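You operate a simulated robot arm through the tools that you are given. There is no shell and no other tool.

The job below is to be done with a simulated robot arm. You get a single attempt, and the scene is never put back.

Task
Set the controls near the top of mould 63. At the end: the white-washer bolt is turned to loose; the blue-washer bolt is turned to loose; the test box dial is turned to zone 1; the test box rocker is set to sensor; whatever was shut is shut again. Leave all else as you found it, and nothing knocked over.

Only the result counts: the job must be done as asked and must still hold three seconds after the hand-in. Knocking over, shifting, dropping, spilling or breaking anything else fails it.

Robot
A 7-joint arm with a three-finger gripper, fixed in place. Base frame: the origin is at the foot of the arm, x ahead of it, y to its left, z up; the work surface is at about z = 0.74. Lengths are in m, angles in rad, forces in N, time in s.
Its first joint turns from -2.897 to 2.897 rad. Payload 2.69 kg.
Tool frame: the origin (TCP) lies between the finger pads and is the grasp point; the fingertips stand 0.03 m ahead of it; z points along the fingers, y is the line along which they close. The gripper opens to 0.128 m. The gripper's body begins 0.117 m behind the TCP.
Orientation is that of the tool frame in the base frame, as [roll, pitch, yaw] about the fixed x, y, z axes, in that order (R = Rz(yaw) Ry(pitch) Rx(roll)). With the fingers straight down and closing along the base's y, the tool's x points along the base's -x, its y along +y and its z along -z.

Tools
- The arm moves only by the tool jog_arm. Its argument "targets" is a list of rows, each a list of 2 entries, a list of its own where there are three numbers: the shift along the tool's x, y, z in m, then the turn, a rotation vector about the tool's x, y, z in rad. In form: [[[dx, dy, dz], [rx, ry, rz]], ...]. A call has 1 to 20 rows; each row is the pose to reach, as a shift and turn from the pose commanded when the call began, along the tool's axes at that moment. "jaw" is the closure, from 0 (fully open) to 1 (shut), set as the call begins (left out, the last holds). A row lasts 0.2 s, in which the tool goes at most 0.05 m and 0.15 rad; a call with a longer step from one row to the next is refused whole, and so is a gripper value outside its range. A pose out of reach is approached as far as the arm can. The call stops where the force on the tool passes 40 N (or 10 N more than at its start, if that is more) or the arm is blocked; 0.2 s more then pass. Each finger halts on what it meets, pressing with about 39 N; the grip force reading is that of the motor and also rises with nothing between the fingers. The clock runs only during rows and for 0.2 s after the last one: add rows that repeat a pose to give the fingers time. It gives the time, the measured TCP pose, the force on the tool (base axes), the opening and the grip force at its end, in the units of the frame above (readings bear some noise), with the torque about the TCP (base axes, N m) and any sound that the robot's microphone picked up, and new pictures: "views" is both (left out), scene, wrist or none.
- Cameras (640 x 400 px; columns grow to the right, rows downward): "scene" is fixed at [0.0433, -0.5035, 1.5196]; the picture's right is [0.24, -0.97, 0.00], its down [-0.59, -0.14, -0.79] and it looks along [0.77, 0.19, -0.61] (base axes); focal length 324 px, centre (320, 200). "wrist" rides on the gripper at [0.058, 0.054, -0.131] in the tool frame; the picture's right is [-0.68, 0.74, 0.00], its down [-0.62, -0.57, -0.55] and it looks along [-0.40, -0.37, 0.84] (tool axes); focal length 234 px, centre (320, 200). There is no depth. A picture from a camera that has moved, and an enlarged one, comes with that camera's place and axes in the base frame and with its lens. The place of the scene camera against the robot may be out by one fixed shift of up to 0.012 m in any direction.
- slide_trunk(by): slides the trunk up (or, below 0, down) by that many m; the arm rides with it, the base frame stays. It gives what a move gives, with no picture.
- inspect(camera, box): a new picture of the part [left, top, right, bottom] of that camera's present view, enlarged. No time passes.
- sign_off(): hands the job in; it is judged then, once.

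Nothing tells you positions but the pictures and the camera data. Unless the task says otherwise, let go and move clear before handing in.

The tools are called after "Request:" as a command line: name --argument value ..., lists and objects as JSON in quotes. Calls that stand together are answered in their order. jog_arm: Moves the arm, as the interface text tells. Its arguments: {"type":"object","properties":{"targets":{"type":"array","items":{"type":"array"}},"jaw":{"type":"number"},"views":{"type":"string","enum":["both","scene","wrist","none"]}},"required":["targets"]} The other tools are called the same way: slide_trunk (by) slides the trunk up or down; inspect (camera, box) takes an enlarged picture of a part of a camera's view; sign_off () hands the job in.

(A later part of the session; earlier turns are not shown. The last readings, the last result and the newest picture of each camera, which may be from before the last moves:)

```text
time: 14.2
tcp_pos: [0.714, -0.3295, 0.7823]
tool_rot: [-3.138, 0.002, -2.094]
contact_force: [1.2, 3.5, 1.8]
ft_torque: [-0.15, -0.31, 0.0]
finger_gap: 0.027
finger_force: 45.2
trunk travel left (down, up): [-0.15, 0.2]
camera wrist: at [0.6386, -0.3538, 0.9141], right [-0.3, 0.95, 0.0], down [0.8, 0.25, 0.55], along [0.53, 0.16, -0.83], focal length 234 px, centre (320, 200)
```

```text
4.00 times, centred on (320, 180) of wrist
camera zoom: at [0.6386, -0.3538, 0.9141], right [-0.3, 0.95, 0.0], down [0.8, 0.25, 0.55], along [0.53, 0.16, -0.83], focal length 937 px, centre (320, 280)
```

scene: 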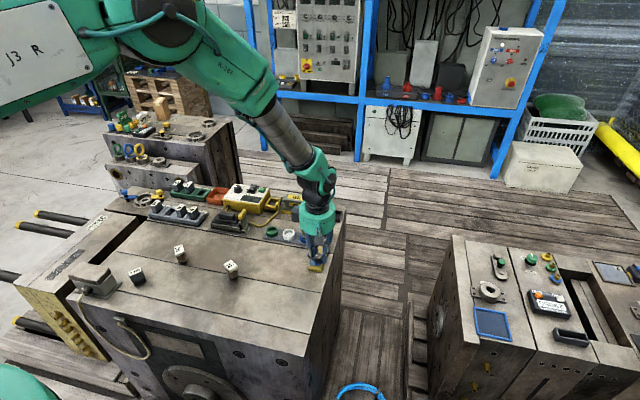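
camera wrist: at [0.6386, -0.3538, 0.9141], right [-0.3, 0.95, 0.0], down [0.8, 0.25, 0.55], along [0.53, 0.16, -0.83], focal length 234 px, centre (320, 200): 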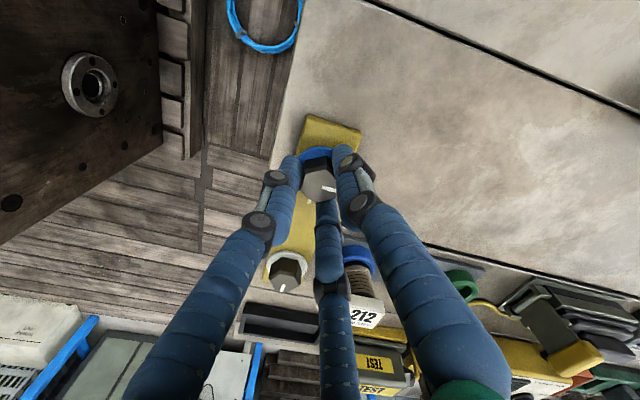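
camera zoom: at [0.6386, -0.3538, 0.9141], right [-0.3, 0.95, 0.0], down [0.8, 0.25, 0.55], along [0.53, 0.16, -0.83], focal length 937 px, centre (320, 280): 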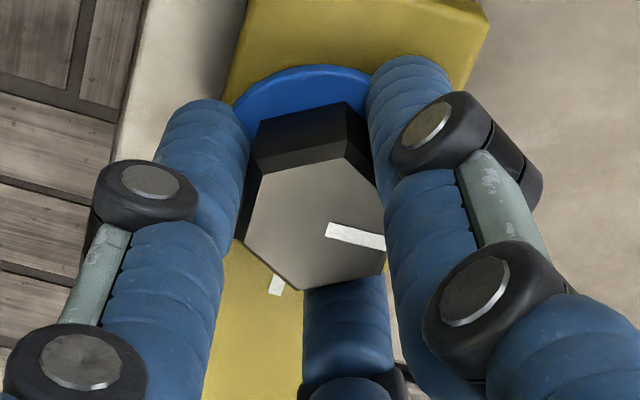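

The blue-washer bolt has been turned 90° counter-clockwise with no stop felt. Before going on I'll look for any clue as to where "loose" lies — the other knobs with LOOSE/TIGHT labels and any placards.

Request:
inspect --camera "scene" --box '[515, 245, 555, 275]'

Request:
inspect --camera "scene" --box '[155, 115, 190, 140]'

Request:
inspect --camera "scene" --box '[0, 280, 130, 370]'

Request:
inspect --camera "scene" --box '[60, 235, 260, 360]'

Request:
inspect --camera "scene" --box '[470, 20, 550, 110]'

Request:
inspect --camera "wrist" --box '[220, 100, 380, 300]'

```text
13.33 times, centred on (535, 260) of scene
camera zoom: at [0.0433, -0.5035, 1.5196], right [0.24, -0.97, 0.0], down [-0.59, -0.14, -0.79], along [0.77, 0.19, -0.61], focal length 4323 px, centre (-2547, -600)
```

zoom: 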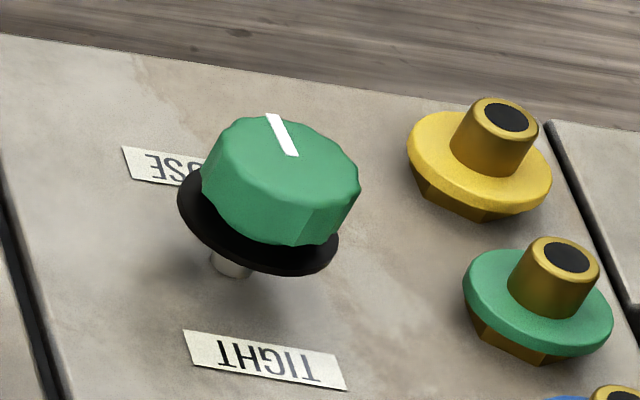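

```text
16.00 times, centred on (172, 128) of scene
camera zoom: at [0.0433, -0.5035, 1.5196], right [0.24, -0.97, 0.0], down [-0.59, -0.14, -0.79], along [0.77, 0.19, -0.61], focal length 5187 px, centre (2680, 1360)
```

zoom: 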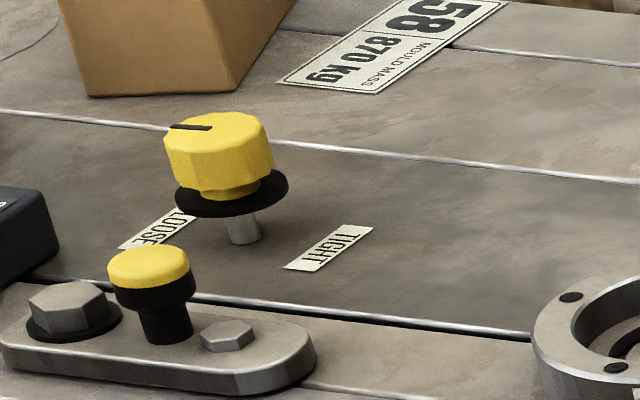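

```text
4.44 times, centred on (65, 325) of scene
camera zoom: at [0.0433, -0.5035, 1.5196], right [0.24, -0.97, 0.0], down [-0.59, -0.14, -0.79], along [0.77, 0.19, -0.61], focal length 1441 px, centre (1453, -356)
```

zoom: 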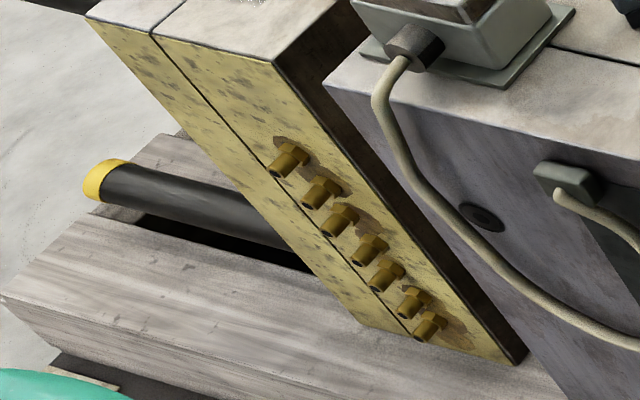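

```text
3.20 times, centred on (160, 298) of scene
camera zoom: at [0.0433, -0.5035, 1.5196], right [0.24, -0.97, 0.0], down [-0.59, -0.14, -0.79], along [0.77, 0.19, -0.61], focal length 1037 px, centre (832, -112)
```

zoom: 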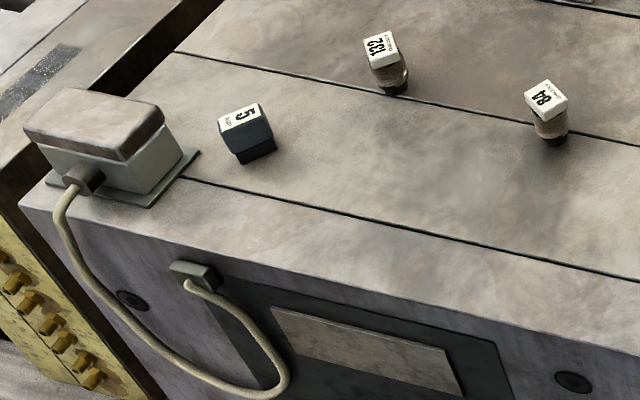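

```text
4.44 times, centred on (510, 65) of scene
camera zoom: at [0.0433, -0.5035, 1.5196], right [0.24, -0.97, 0.0], down [-0.59, -0.14, -0.79], along [0.77, 0.19, -0.61], focal length 1441 px, centre (-524, 800)
```

zoom: 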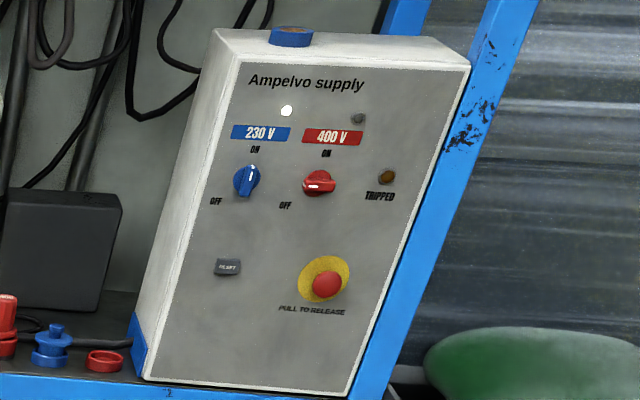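

```text
2.00 times, centred on (300, 200) of wrist
camera zoom: at [0.6386, -0.3538, 0.9141], right [-0.3, 0.95, 0.0], down [0.8, 0.25, 0.55], along [0.53, 0.16, -0.83], focal length 468 px, centre (360, 200)
```

zoom: 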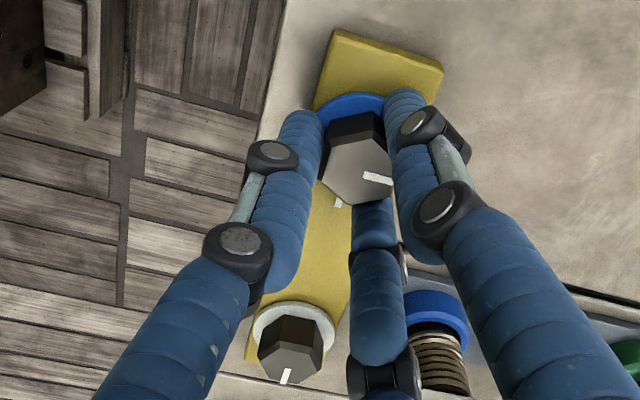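

Neighbouring knobs have LOOSE and TIGHT half a turn apart, and the tick here evidently marks tight. I'll continue counter-clockwise gently to feel whether there is an end stop.

Request:
jog_arm --targets '[[[0, 0.0002, 0], [0, 0, -0.06]], [[0, 0.0002, 0], [0, 0, -0.12]], [[0, 0.0002, 0], [0, 0, -0.18]]]' --views "none"

```text
time: 15.0
tcp_pos: [0.7145, -0.3309, 0.7828]
tool_rot: [-3.137, 0.0, -1.912]
contact_force: [3.8, -8.9, 2.6]
ft_torque: [-0.47, -0.26, -0.02]
finger_gap: 0.0269
finger_force: 44.7
trunk travel left (down, up): [-0.15, 0.2]
```

Request:
jog_arm --targets '[[[0.0006, -0.0005, 0], [0, 0, -0.06]], [[0.0006, -0.0005, 0], [0, 0, -0.12]], [[0.0006, -0.0005, 0], [0, 0, -0.18]], [[0.0006, -0.0005, 0], [0, 0, -0.24]]]' --views "none"

```text
time: 16.0
tcp_pos: [0.7148, -0.3306, 0.7833]
tool_rot: [-3.137, 0.0, -1.671]
contact_force: [-1.7, -4.7, 14.5]
ft_torque: [-0.15, 0.13, -0.01]
finger_gap: 0.027
finger_force: 45.8
trunk travel left (down, up): [-0.15, 0.2]
```

Request:
jog_arm --targets '[[[0, -0.0003, -0.001], [0, 0, 0]], [[0, -0.0003, -0.001], [0, 0, -0.05]], [[0, -0.0003, -0.001], [0, 0, -0.1]]]' --views "both"

Request:
inspect --camera "wrist" --box '[250, 130, 390, 230]'

Request:
inspect --camera "scene" --box '[290, 220, 350, 280]'

```text
time: 16.8
tcp_pos: [0.7154, -0.3302, 0.784]
tool_rot: [-3.137, -0.001, -1.573]
contact_force: [3.7, 2.8, 8.8]
ft_torque: [0.27, 0.06, -0.02]
finger_gap: 0.0271
finger_force: 44.8
trunk travel left (down, up): [-0.15, 0.2]
camera wrist: at [0.6604, -0.3882, 0.9143], right [-0.74, 0.68, 0.0], down [0.56, 0.62, 0.55], along [0.37, 0.4, -0.84], focal length 234 px, centre (320, 200)
```

scene: 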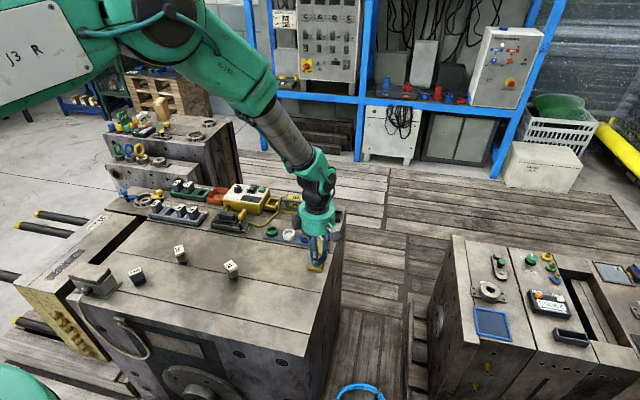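
wrist: 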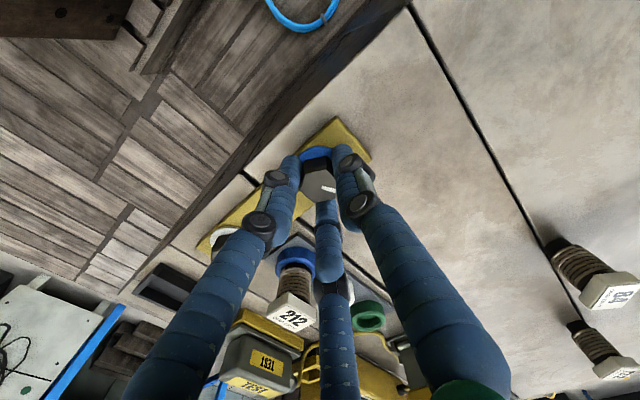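

```text
4.00 times, centred on (320, 180) of wrist
camera zoom: at [0.6604, -0.3882, 0.9143], right [-0.74, 0.68, 0.0], down [0.56, 0.62, 0.55], along [0.37, 0.4, -0.84], focal length 937 px, centre (320, 280)
```

zoom: 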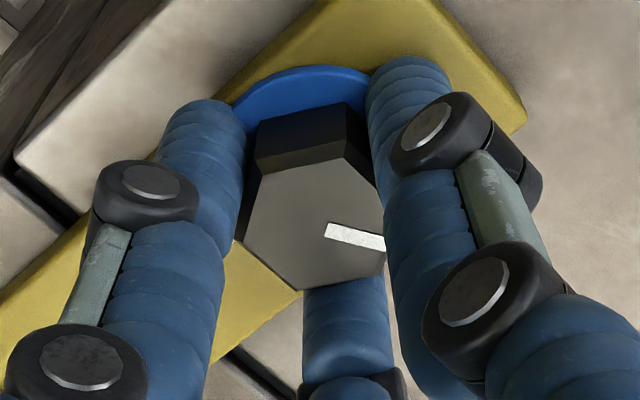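

```text
6.67 times, centred on (320, 250) of scene
camera zoom: at [0.0433, -0.5035, 1.5196], right [0.24, -0.97, 0.0], down [-0.59, -0.14, -0.79], along [0.77, 0.19, -0.61], focal length 2161 px, centre (320, -133)
```

zoom: 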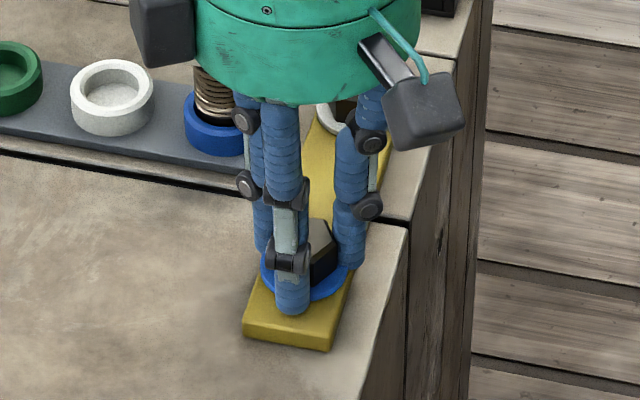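

120° turned and still free, with a slight upward push as if the bolt were backing out. I'll carry on in small steps, following the rise.

Request:
jog_arm --targets '[[[0, 0, -0.0007], [0, 0, -0.06]], [[0, 0, -0.0007], [0, 0, -0.12]], [[0, 0, -0.0007], [0, 0, -0.18]]]' --views "none"

```text
time: 17.6
tcp_pos: [0.714, -0.331, 0.7846]
tool_rot: [-3.14, -0.002, -1.393]
contact_force: [10.3, 0.1, -1.4]
ft_torque: [-0.08, -0.41, -0.02]
finger_gap: 0.0267
finger_force: 45.5
trunk travel left (down, up): [-0.15, 0.2]
```

Request:
jog_arm --targets '[[[0.0002, -0.0009, 0], [0, 0, -0.06]], [[0.0002, -0.0009, 0], [0, 0, -0.12]], [[0.0002, -0.0009, 0], [0, 0, -0.18]], [[0.0002, -0.0009, 0], [0, 0, -0.24]]]' --views "none"

```text
time: 18.6
tcp_pos: [0.7149, -0.3306, 0.7849]
tool_rot: [-3.141, 0.001, -1.154]
contact_force: [0.9, -6.5, -1.8]
ft_torque: [-0.11, 0.22, 0.02]
finger_gap: 0.0268
finger_force: 45.2
trunk travel left (down, up): [-0.15, 0.2]
```

Request:
jog_arm --targets '[[[0.0004, 0.0002, 0], [0, 0, -0.06]], [[0.0004, 0.0002, 0], [0, 0, -0.12]], [[0.0004, 0.0002, 0], [0, 0, -0.18]], [[0.0004, 0.0002, 0], [0, 0, -0.24]]]' --views "wrist"

Request:
inspect --camera "wrist" --box '[250, 130, 390, 230]'

```text
time: 19.6
tcp_pos: [0.715, -0.3317, 0.7843]
tool_rot: [-3.14, 0.002, -0.913]
contact_force: [-5.6, 2.2, 0.7]
ft_torque: [0.14, 0.18, 0.01]
finger_gap: 0.0269
finger_force: 44.9
trunk travel left (down, up): [-0.15, 0.2]
camera wrist: at [0.7079, -0.4091, 0.9155], right [-1.0, 0.08, 0.0], down [0.07, 0.83, 0.55], along [0.05, 0.55, -0.84], focal length 234 px, centre (320, 200)
```

wrist: 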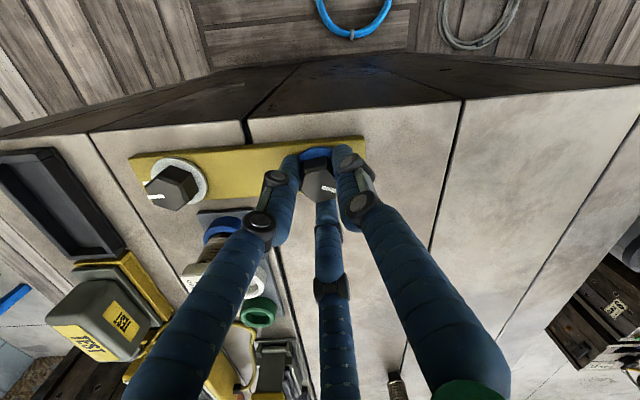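

```text
4.00 times, centred on (320, 180) of wrist
camera zoom: at [0.7079, -0.4091, 0.9155], right [-1.0, 0.08, 0.0], down [0.07, 0.83, 0.55], along [0.05, 0.55, -0.84], focal length 937 px, centre (320, 280)
```

zoom: 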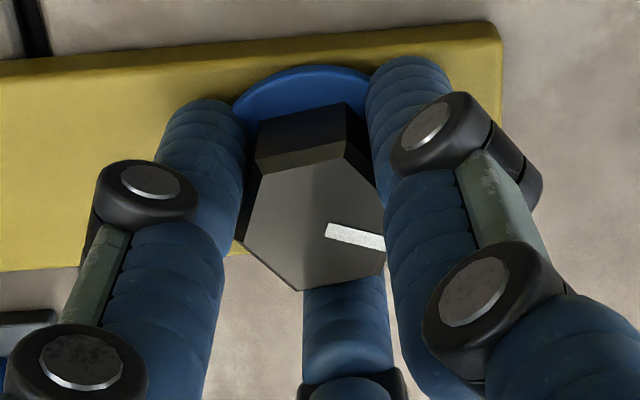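

Request:
jog_arm --targets '[[[0, 0, 0], [0, 0, -0.06]], [[0, 0, 0], [0, 0, -0.12]], [[0, 0, 0], [0, 0, -0.18]], [[0, 0, 0], [0, 0, -0.24]]]' --views "none"

```text
time: 20.6
tcp_pos: [0.7149, -0.3309, 0.7847]
tool_rot: [-3.141, -0.001, -0.673]
contact_force: [-10.9, -4.8, 2.5]
ft_torque: [-0.12, 0.44, 0.0]
finger_gap: 0.0268
finger_force: 45.1
trunk travel left (down, up): [-0.15, 0.2]
```

Request:
jog_arm --targets '[[[-0.0005, 0.0009, 0], [0, 0, -0.05]], [[-0.0005, 0.0009, 0], [0, 0, -0.1]], [[-0.0005, 0.0009, 0], [0, 0, -0.15]], [[-0.0005, 0.0009, 0], [0, 0, -0.2]]]' --views "both"

Request:
inspect --camera "wrist" --box '[220, 100, 420, 230]'

Request:
inspect --camera "scene" --box '[290, 220, 350, 280]'

```text
time: 21.6
tcp_pos: [0.7161, -0.329, 0.7854]
tool_rot: [3.132, 0.001, -0.558]
contact_force: [-33.5, -8.0, 0.4]
ft_torque: [-0.16, 1.33, 0.0]
finger_gap: 0.027
finger_force: 45.3
out of reach, approached as far as the arm can: row 3, 4
trunk travel left (down, up): [-0.15, 0.2]
camera wrist: at [0.7373, -0.405, 0.9163], right [-0.96, -0.27, 0.01], down [-0.22, 0.81, 0.54], along [-0.15, 0.52, -0.84], focal length 234 px, centre (320, 200)
```

scene: 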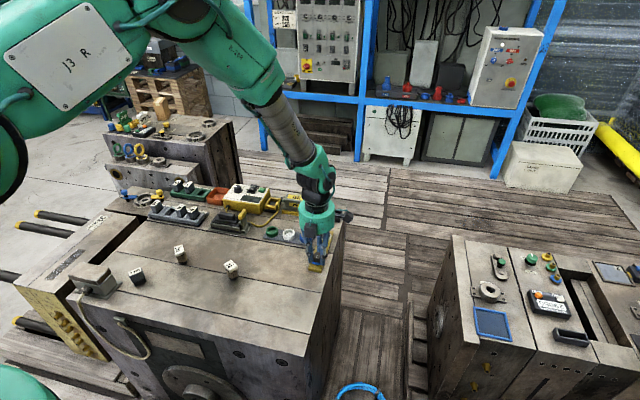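
wrist: 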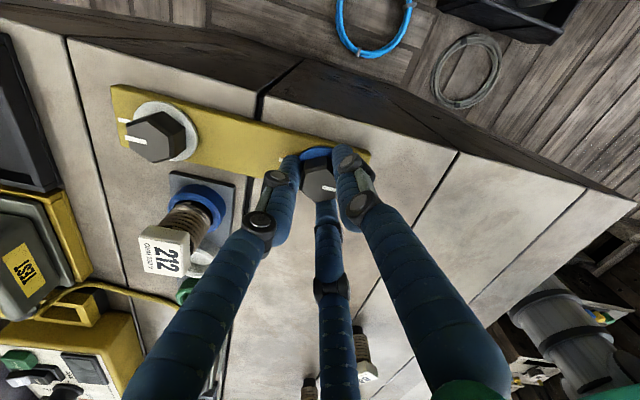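

```text
3.08 times, centred on (320, 165) of wrist
camera zoom: at [0.7373, -0.405, 0.9163], right [-0.96, -0.27, 0.01], down [-0.22, 0.81, 0.54], along [-0.15, 0.52, -0.84], focal length 720 px, centre (320, 308)
```

zoom: 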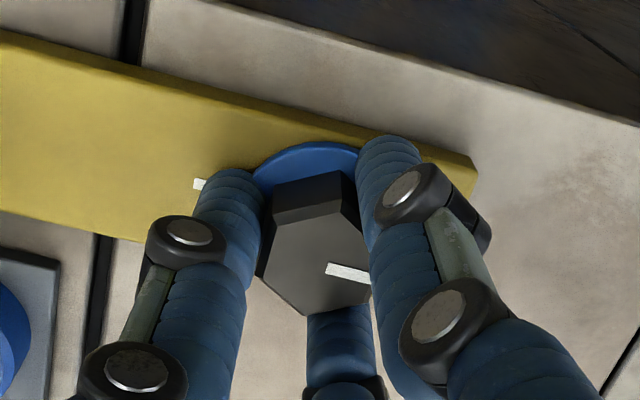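

```text
6.67 times, centred on (320, 250) of scene
camera zoom: at [0.0433, -0.5035, 1.5196], right [0.24, -0.97, 0.0], down [-0.59, -0.14, -0.79], along [0.77, 0.19, -0.61], focal length 2161 px, centre (320, -133)
```

zoom: 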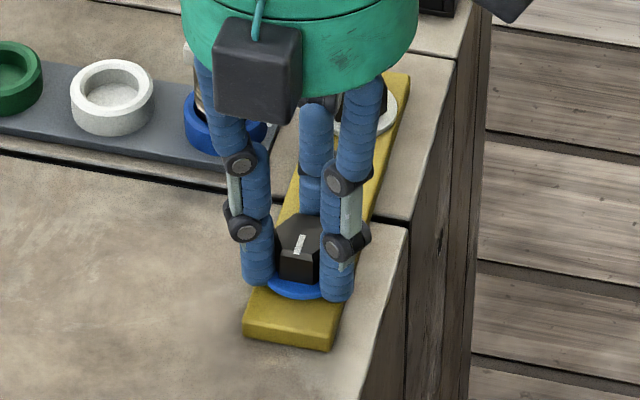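

The arm's own wrist limit ended the motion with the pointer about 178° from the tick, i.e. half a turn loosened, like the labelled knobs. I'll release, lift clear and look at it.

Request:
jog_arm --targets '[[[0, 0, 0], [0, 0, 0]], [[0, 0, 0], [0, 0, 0]], [[0, 0, -0.02], [0, 0, 0.0]], [[0, 0, -0.05], [0, 0, 0.05]], [[0, 0, -0.09], [0, 0, 0.15]], [[0, 0, -0.09], [0, 0, 0.15]]]' --jaw 0.55 --views "both"

Request:
inspect --camera "scene" --box '[290, 220, 350, 280]'

Request:
inspect --camera "wrist" --box '[260, 80, 400, 180]'

```text
time: 23.0
tcp_pos: [0.7207, -0.3281, 0.8802]
tool_rot: [3.134, -0.006, -0.707]
contact_force: [-0.4, -0.6, 1.0]
ft_torque: [0.0, -0.04, -0.02]
finger_gap: 0.0574
finger_force: 0.0
trunk travel left (down, up): [-0.15, 0.2]
camera wrist: at [0.7304, -0.405, 1.0111], right [-0.99, -0.12, 0.0], down [-0.1, 0.84, 0.54], along [-0.07, 0.54, -0.84], focal length 234 px, centre (320, 200)
```

scene: 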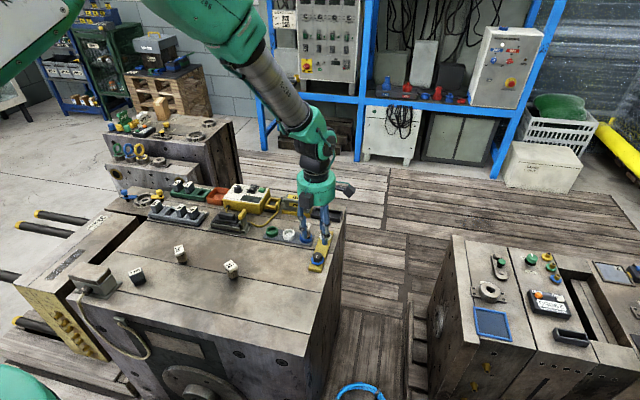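
wrist: 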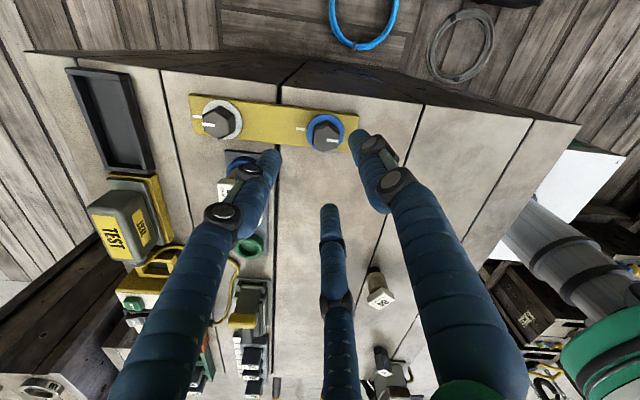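

```text
6.67 times, centred on (320, 250) of scene
camera zoom: at [0.0433, -0.5035, 1.5196], right [0.24, -0.97, 0.0], down [-0.59, -0.14, -0.79], along [0.77, 0.19, -0.61], focal length 2161 px, centre (320, -133)
```

zoom: 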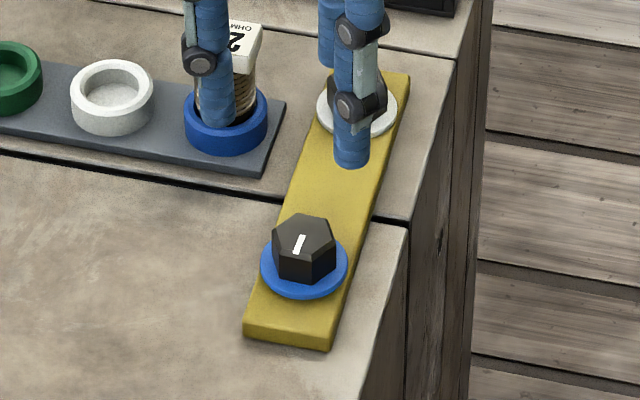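

```text
4.00 times, centred on (330, 130) of wrist
camera zoom: at [0.7304, -0.405, 1.0111], right [-0.99, -0.12, 0.0], down [-0.1, 0.84, 0.54], along [-0.07, 0.54, -0.84], focal length 937 px, centre (280, 480)
```

zoom: 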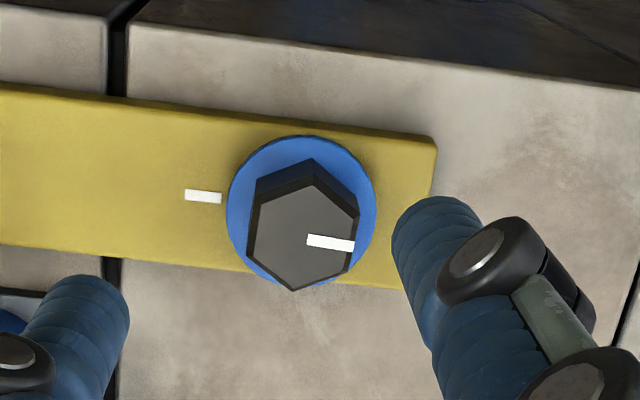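

The blue bolt's pointer is now opposite its tick, without any stop or click felt yet. I'll unwind the wrist and regrip to check whether an end stop lies just beyond.

Request:
jog_arm --targets '[[[-0.0005, 0.001, 0], [0, 0, 0.14]], [[-0.001, 0.002, 0], [0, 0, 0.28]], [[-0.0015, 0.003, 0], [0, 0, 0.42]], [[-0.002, 0.004, 0], [0, 0, 0.56]], [[-0.0025, 0.005, 0], [0, 0, 0.7]], [[-0.0028, 0.0055, 0], [0, 0, 0.84]], [[-0.0028, 0.0055, 0], [0, 0, 0.98]], [[-0.0028, 0.0055, 0], [0, 0, 1.12]], [[-0.0028, 0.0055, 0], [0, 0, 1.26]], [[-0.0028, 0.0055, 0], [0, 0, 1.4]], [[-0.0028, 0.0055, 0], [0, 0, 1.54]], [[-0.0028, 0.0055, 0], [0, 0, 1.68]], [[-0.0028, 0.0055, 0], [0, 0, 1.82]], [[-0.0028, 0.0055, 0], [0, 0, 1.946]], [[-0.0028, 0.0055, 0], [0, 0, 1.946]]]' --views "wrist"

Request:
inspect --camera "wrist" --box '[250, 80, 390, 180]'

```text
time: 26.2
tcp_pos: [0.7145, -0.3318, 0.8777]
tool_rot: [-3.131, -0.006, -2.654]
contact_force: [0.5, -0.3, 0.6]
ft_torque: [-0.01, -0.01, 0.03]
finger_gap: 0.0578
finger_force: 0.1
trunk travel left (down, up): [-0.15, 0.2]
camera wrist: at [0.6376, -0.3103, 1.0073], right [0.25, 0.97, -0.01], down [0.81, -0.2, 0.55], along [0.53, -0.15, -0.84], focal length 234 px, centre (320, 200)
```

wrist: 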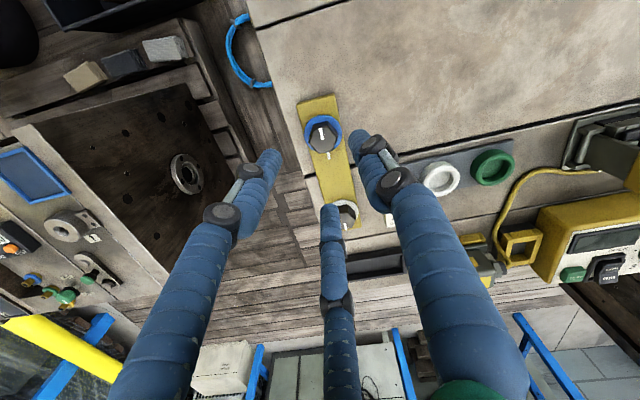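

```text
4.00 times, centred on (320, 130) of wrist
camera zoom: at [0.6376, -0.3103, 1.0073], right [0.25, 0.97, -0.01], down [0.81, -0.2, 0.55], along [0.53, -0.15, -0.84], focal length 937 px, centre (320, 480)
```

zoom: 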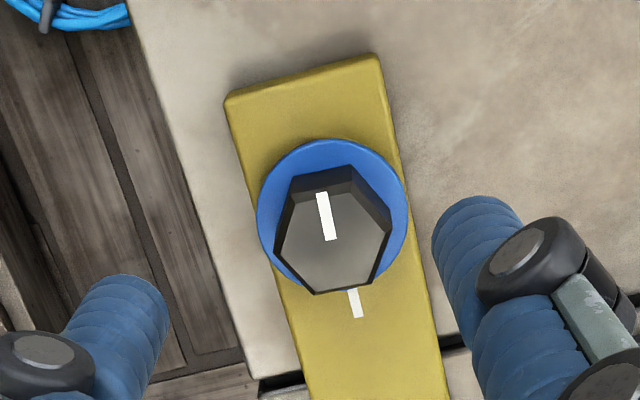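

Request:
jog_arm --targets '[[[-0.0011, 0.0011, 0.02], [-0.0108, -0.0057, 0]], [[-0.0011, 0.0011, 0.045], [-0.0108, -0.0057, 0]], [[-0.0011, 0.0011, 0.065], [-0.0108, -0.0057, 0]], [[-0.0011, 0.0011, 0.08], [-0.0108, -0.0057, 0]], [[-0.0011, 0.0011, 0.09], [-0.0108, -0.0057, 0]], [[-0.0011, 0.0011, 0.093], [-0.0108, -0.0057, 0]], [[-0.0011, 0.0011, 0.093], [-0.0108, -0.0057, 0]]]' --views "none"

Request:
jog_arm --targets '[[[0, 0, 0], [0, 0, 0]], [[0, 0, 0], [0, 0, 0]], [[0, 0, 0], [0, 0, 0]]]' --jaw 1 --views "wrist"

```text
time: 27.8
tcp_pos: [0.7142, -0.3314, 0.7847]
tool_rot: [3.139, -0.003, -2.654]
contact_force: [0.0, -0.7, -0.6]
ft_torque: [-0.05, -0.03, 0.02]
finger_gap: 0.0574
finger_force: 0.0
trunk travel left (down, up): [-0.15, 0.2]
```

```text
time: 28.6
tcp_pos: [0.7137, -0.331, 0.7852]
tool_rot: [3.14, 0.0, -2.653]
contact_force: [3.8, 2.3, -0.8]
ft_torque: [0.06, -0.16, 0.01]
finger_gap: 0.0283
finger_force: 44.9
trunk travel left (down, up): [-0.15, 0.2]
camera wrist: at [0.6374, -0.3115, 0.916], right [0.25, 0.97, 0.0], down [0.81, -0.21, 0.55], along [0.53, -0.14, -0.84], focal length 234 px, centre (320, 200)
```

wrist: 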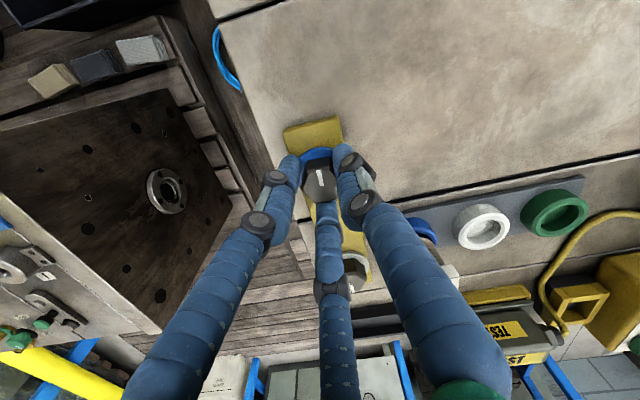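

Regripped cleanly. Now probing further counter-clockwise in small steps.

Request:
jog_arm --targets '[[[0, 0, 0], [0, 0, -0.06]], [[0, 0, 0], [0, 0, -0.12]], [[0, 0, 0], [0, 0, -0.18]], [[0, 0, 0], [0, 0, -0.24]]]' --views "wrist"

Request:
inspect --camera "wrist" --box '[250, 130, 390, 230]'

```text
time: 29.6
tcp_pos: [0.7141, -0.333, 0.7853]
tool_rot: [3.141, -0.001, -2.411]
contact_force: [1.2, 1.6, 9.0]
ft_torque: [0.2, -0.07, 0.03]
finger_gap: 0.0282
finger_force: 45.0
trunk travel left (down, up): [-0.15, 0.2]
camera wrist: at [0.6351, -0.3304, 0.9157], right [0.01, 1.0, 0.0], down [0.84, -0.01, 0.55], along [0.55, -0.01, -0.84], focal length 234 px, centre (320, 200)
```

wrist: 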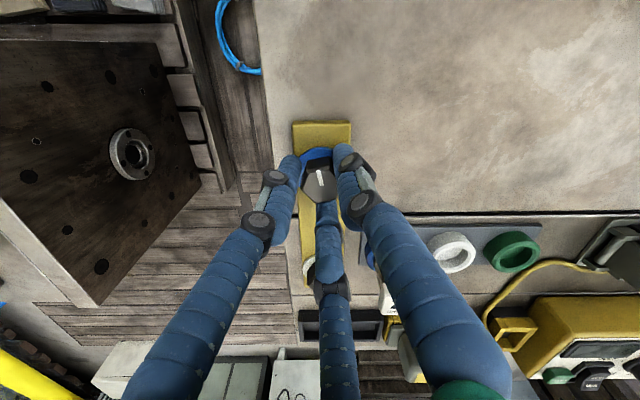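

```text
4.00 times, centred on (320, 180) of wrist
camera zoom: at [0.6351, -0.3304, 0.9157], right [0.01, 1.0, 0.0], down [0.84, -0.01, 0.55], along [0.55, -0.01, -0.84], focal length 937 px, centre (320, 280)
```

zoom: 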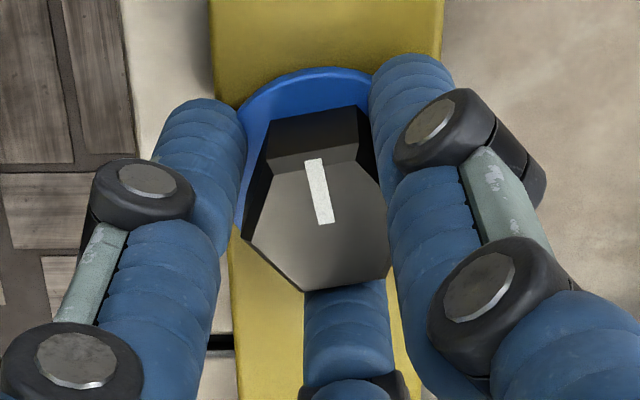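

Request:
jog_arm --targets '[[[0, 0, 0], [0, 0, -0.07]], [[0, 0, 0], [0, 0, -0.14]], [[0, 0, 0], [0, 0, -0.21]], [[0, 0, 0], [0, 0, -0.28]]]' --views "wrist"

Request:
inspect --camera "wrist" --box '[250, 130, 390, 230]'

```text
time: 30.6
tcp_pos: [0.7151, -0.3309, 0.7842]
tool_rot: [3.139, 0.0, -2.13]
contact_force: [-0.5, -2.7, 14.4]
ft_torque: [-0.08, -0.15, -0.04]
finger_gap: 0.0276
finger_force: 45.1
trunk travel left (down, up): [-0.15, 0.2]
camera wrist: at [0.6385, -0.3515, 0.9155], right [-0.26, 0.96, 0.0], down [0.81, 0.22, 0.55], along [0.53, 0.15, -0.84], focal length 234 px, centre (320, 200)
```

wrist: 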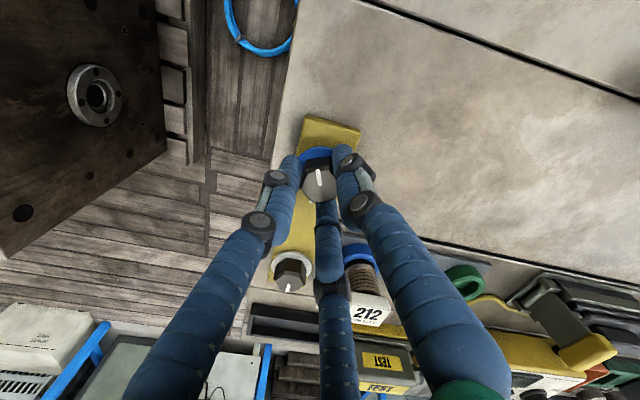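

```text
4.00 times, centred on (320, 180) of wrist
camera zoom: at [0.6385, -0.3515, 0.9155], right [-0.26, 0.96, 0.0], down [0.81, 0.22, 0.55], along [0.53, 0.15, -0.84], focal length 937 px, centre (320, 280)
```

zoom: 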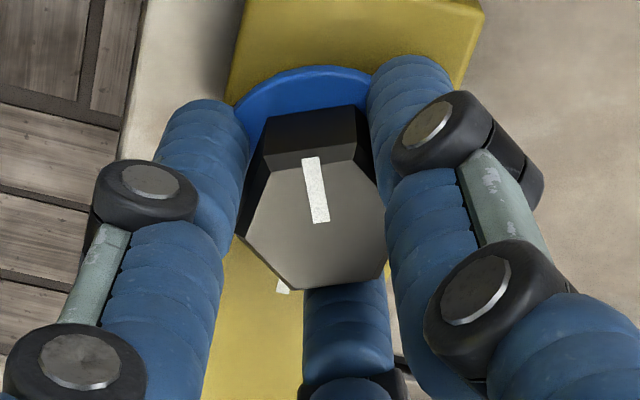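

Request:
jog_arm --targets '[[[0, 0, -0.001], [0, 0, -0.07]], [[0, 0, -0.001], [0, 0, -0.14]], [[0, 0, -0.001], [0, 0, -0.21]], [[0, 0, -0.001], [0, 0, -0.28]]]' --views "wrist"

Request:
inspect --camera "wrist" --box '[250, 130, 390, 230]'

```text
time: 31.6
tcp_pos: [0.7133, -0.3298, 0.7855]
tool_rot: [3.14, 0.001, -1.851]
contact_force: [13.0, 10.1, 6.7]
ft_torque: [0.51, -0.34, -0.06]
finger_gap: 0.0269
finger_force: 44.5
trunk travel left (down, up): [-0.15, 0.2]
camera wrist: at [0.6472, -0.3717, 0.9159], right [-0.52, 0.85, 0.0], down [0.71, 0.43, 0.55], along [0.47, 0.29, -0.84], focal length 234 px, centre (320, 200)
```

wrist: 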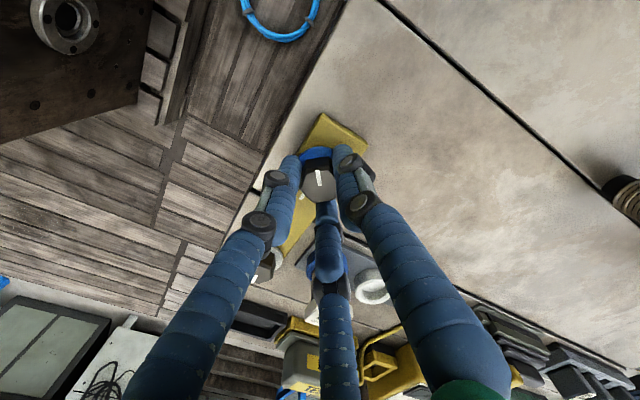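

```text
4.00 times, centred on (320, 180) of wrist
camera zoom: at [0.6472, -0.3717, 0.9159], right [-0.52, 0.85, 0.0], down [0.71, 0.43, 0.55], along [0.47, 0.29, -0.84], focal length 937 px, centre (320, 280)
```

zoom: 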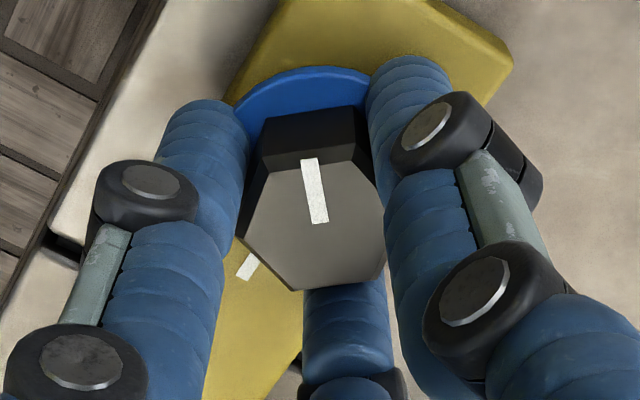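

About 224° and still no stop, so the bolt spins freely and the tick is a witness mark for tight. I'll bring it back to the point opposite the mark (half a turn) and compare its height with the untouched white one.

Request:
jog_arm --targets '[[[0.0, 0.0, 0], [0, 0, 0.07]], [[0.0, 0.0, 0], [0, 0, 0.14]], [[0, 0, 0], [0, 0, 0.21]], [[0, 0, 0], [0, 0, 0.28]], [[0, 0, 0.0005], [0, 0, 0.35]], [[0, 0, 0.0005], [0, 0, 0.42]]]' --views "none"

```text
time: 33.0
tcp_pos: [0.7146, -0.3313, 0.7849]
tool_rot: [3.14, 0.0, -2.273]
contact_force: [17.9, 17.8, 8.3]
ft_torque: [0.56, -0.59, -0.02]
finger_gap: 0.0271
finger_force: 45.4
trunk travel left (down, up): [-0.15, 0.2]
```

Request:
jog_arm --targets '[[[-0.0018, -0.0002, 0], [0, 0, 0.05]], [[-0.0018, -0.0002, 0], [0, 0, 0.12]], [[-0.0018, -0.0002, 0], [0, 0, 0.19]], [[-0.0018, -0.0002, 0], [0, 0, 0.26]], [[-0.0018, -0.0002, 0], [0, 0, 0.34]]]' --views "wrist"

Request:
inspect --camera "wrist" --box '[250, 130, 390, 230]'

```text
time: 34.2
tcp_pos: [0.7143, -0.33, 0.7835]
tool_rot: [3.139, -0.002, -2.613]
contact_force: [-4.5, -10.1, 6.0]
ft_torque: [-0.51, 0.04, -0.06]
finger_gap: 0.0269
finger_force: 44.8
trunk travel left (down, up): [-0.15, 0.2]
camera wrist: at [0.6376, -0.3134, 0.9152], right [0.21, 0.98, 0.0], down [0.82, -0.18, 0.55], along [0.53, -0.12, -0.84], focal length 234 px, centre (320, 200)
```

wrist: 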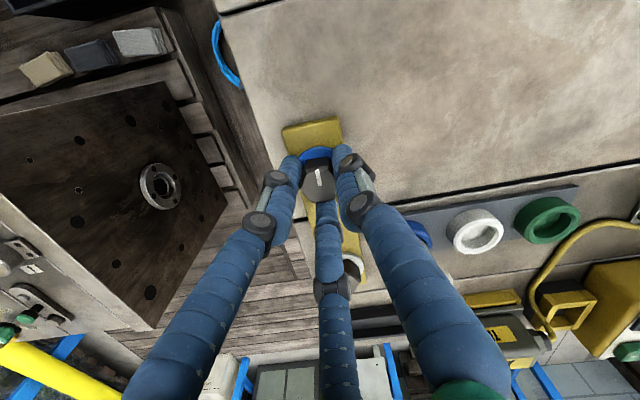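

```text
4.00 times, centred on (320, 180) of wrist
camera zoom: at [0.6376, -0.3134, 0.9152], right [0.21, 0.98, 0.0], down [0.82, -0.18, 0.55], along [0.53, -0.12, -0.84], focal length 937 px, centre (320, 280)
```

zoom: 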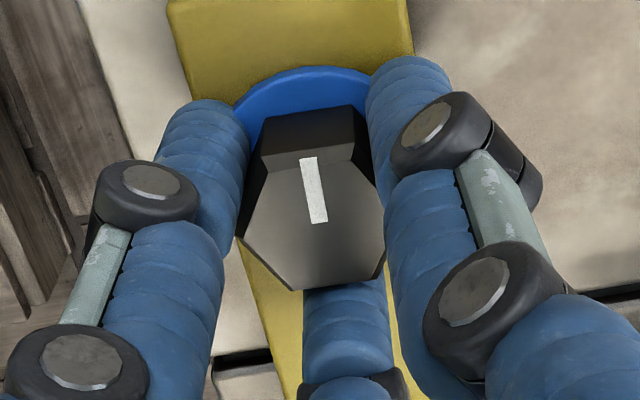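

The blue bolt's pointer is now exactly opposite its witness mark. I'll release, lift straight up, and check it.

Request:
jog_arm --targets '[[[0, 0, 0], [0, 0, 0]], [[0, 0, 0], [0, 0, 0]], [[0, 0, -0.02], [0, 0, 0.0]], [[0, 0, -0.05], [0, 0, 0]], [[0, 0, -0.09], [0, 0, 0]], [[0, 0, -0.12], [0, 0, 0]], [[0, 0, -0.12], [0, 0, 0]]]' --jaw 0.55 --views "both"

Request:
inspect --camera "scene" --box '[300, 225, 340, 275]'

Request:
inspect --camera "wrist" --box '[270, 80, 410, 230]'

```text
time: 35.8
tcp_pos: [0.7158, -0.3291, 0.9051]
tool_rot: [3.139, -0.001, -2.613]
contact_force: [0.2, -0.2, 0.3]
ft_torque: [0.0, -0.02, 0.02]
finger_gap: 0.0576
finger_force: 0.0
trunk travel left (down, up): [-0.15, 0.2]
camera wrist: at [0.6376, -0.3122, 1.0363], right [0.21, 0.98, 0.0], down [0.82, -0.18, 0.55], along [0.53, -0.12, -0.84], focal length 234 px, centre (320, 200)
```

scene: 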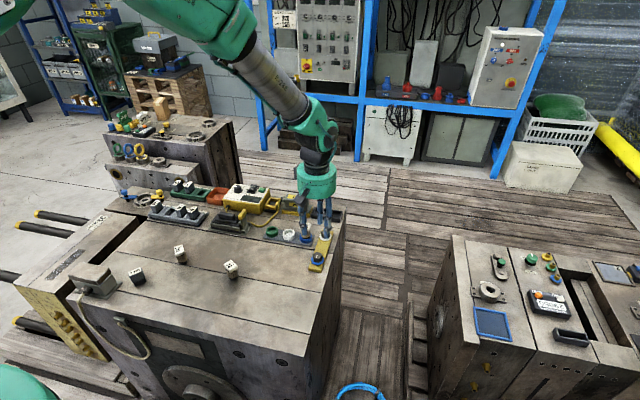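
wrist: 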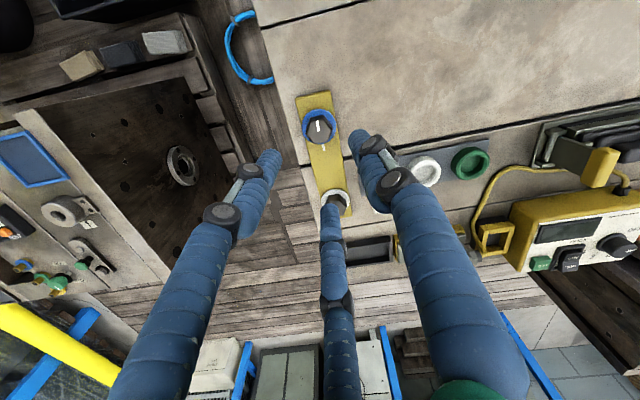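

```text
8.00 times, centred on (320, 250) of scene
camera zoom: at [0.0433, -0.5035, 1.5196], right [0.24, -0.97, 0.0], down [-0.59, -0.14, -0.79], along [0.77, 0.19, -0.61], focal length 2594 px, centre (320, -200)
```

zoom: 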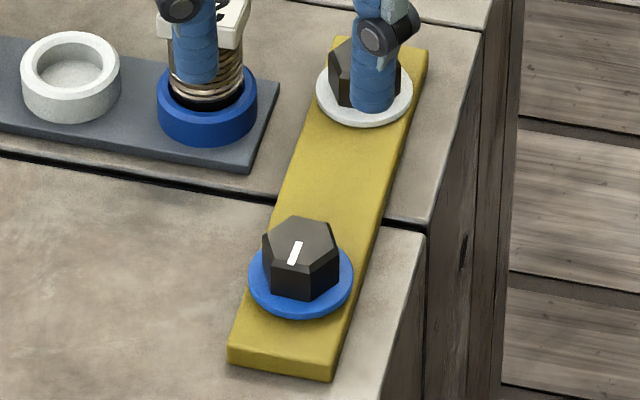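

```text
2.67 times, centred on (340, 155) of wrist
camera zoom: at [0.6376, -0.3122, 1.0363], right [0.21, 0.98, 0.0], down [0.82, -0.18, 0.55], along [0.53, -0.12, -0.84], focal length 624 px, centre (267, 320)
```

zoom: 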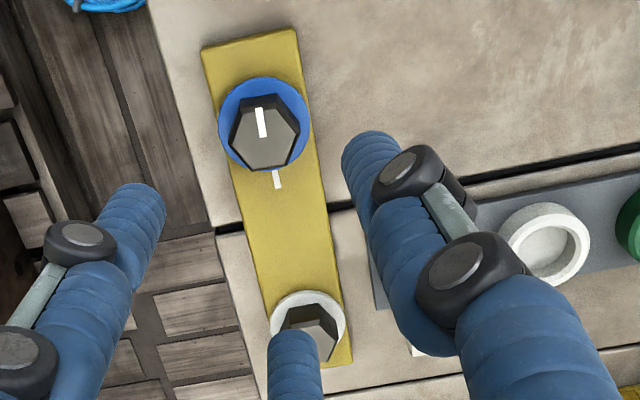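

The blue bolt and washer have visibly risen ~3 mm with the half turn, so these are true screws. I'll now go to the white-washer bolt, starting with the wrist wound the other way so I can turn it further in one grip and see whether a stop exists.

Request:
jog_arm --targets '[[[-0.0085, -0.0051, 0], [0, 0, 0.143]], [[-0.017, -0.0102, 0], [0, 0, 0.286]], [[-0.0254, -0.0153, 0], [0, 0, 0.429]], [[-0.0339, -0.0204, 0], [0, 0, 0.571]], [[-0.0424, -0.0255, 0], [0, 0, 0.714]], [[-0.0508, -0.0305, 0], [0, 0, 0.857]], [[-0.0593, -0.0356, 0], [0, 0, 1.0]], [[-0.0678, -0.0407, 0], [0, 0, 1.143]], [[-0.0763, -0.0458, 0], [0, 0, 1.286]], [[-0.0847, -0.0509, 0], [0, 0, 1.429]], [[-0.0932, -0.056, 0], [0, 0, 1.571]], [[-0.0932, -0.056, 0], [0, 0, 1.571]]]' --views "none"

Request:
jog_arm --targets '[[[0, 0, 0], [0, 0, 0.143]], [[0, 0, 0], [0, 0, 0.286]], [[0, 0, 0], [0, 0, 0.429]], [[0, 0, 0], [0, 0, 0.571]], [[0, 0, 0], [0, 0, 0.714]], [[0, 0, 0], [0, 0, 0.857]], [[0, 0, 0], [0, 0, 1.0]], [[0, 0, 0], [0, 0, 1.143]], [[0, 0, 0], [0, 0, 1.286]], [[0, 0, 0], [0, 0, 1.429]], [[0, 0, 0], [0, 0, 1.576]], [[0, 0, 0], [0, 0, 1.576]]]' --jaw 0.65 --views "both"

Request:
inspect --camera "wrist" --box '[250, 80, 390, 180]'

Request:
inspect --camera "scene" --box '[290, 215, 350, 275]'

```text
time: 38.4
tcp_pos: [0.8239, -0.333, 0.9055]
tool_rot: [-3.14, -0.004, 2.1]
contact_force: [-0.8, -0.2, -0.3]
ft_torque: [-0.01, 0.03, 0.02]
finger_gap: 0.0577
finger_force: 0.1
trunk travel left (down, up): [-0.15, 0.2]
```

```text
time: 41.0
tcp_pos: [0.8253, -0.3308, 0.9036]
tool_rot: [-3.141, 0.003, 0.525]
contact_force: [0.2, 0.7, 0.8]
ft_torque: [-0.01, 0.0, 0.02]
finger_gap: 0.0447
finger_force: 0.0
trunk travel left (down, up): [-0.15, 0.2]
camera wrist: at [0.9021, -0.3485, 1.0347], right [-0.22, -0.98, 0.0], down [-0.81, 0.18, 0.55], along [-0.54, 0.12, -0.83], focal length 234 px, centre (320, 200)
```

scene: 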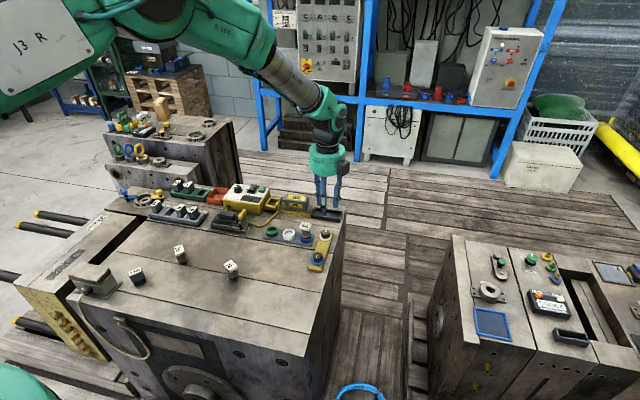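
wrist: 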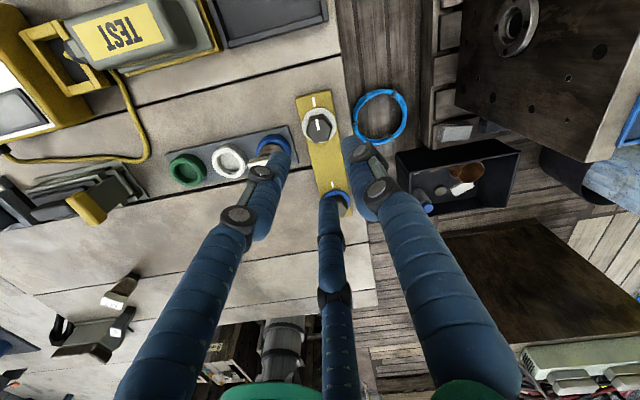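

```text
4.00 times, centred on (320, 130) of wrist
camera zoom: at [0.9021, -0.3485, 1.0347], right [-0.22, -0.98, 0.0], down [-0.81, 0.18, 0.55], along [-0.54, 0.12, -0.83], focal length 937 px, centre (320, 480)
```

zoom: 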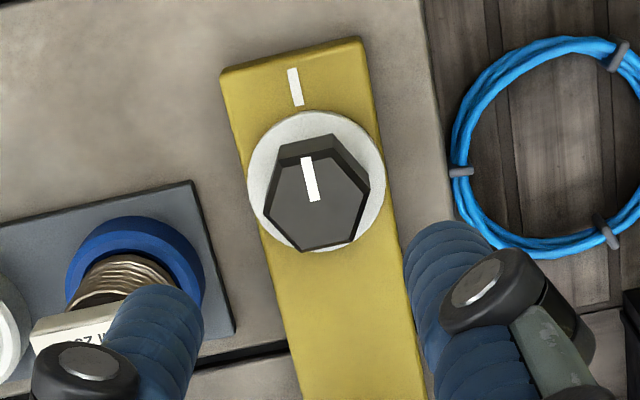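

```text
6.67 times, centred on (320, 245) of scene
camera zoom: at [0.0433, -0.5035, 1.5196], right [0.24, -0.97, 0.0], down [-0.59, -0.14, -0.79], along [0.77, 0.19, -0.61], focal length 2161 px, centre (320, -100)
```

zoom: 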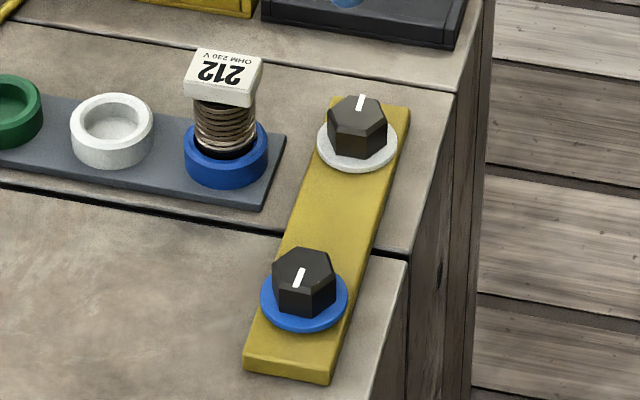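

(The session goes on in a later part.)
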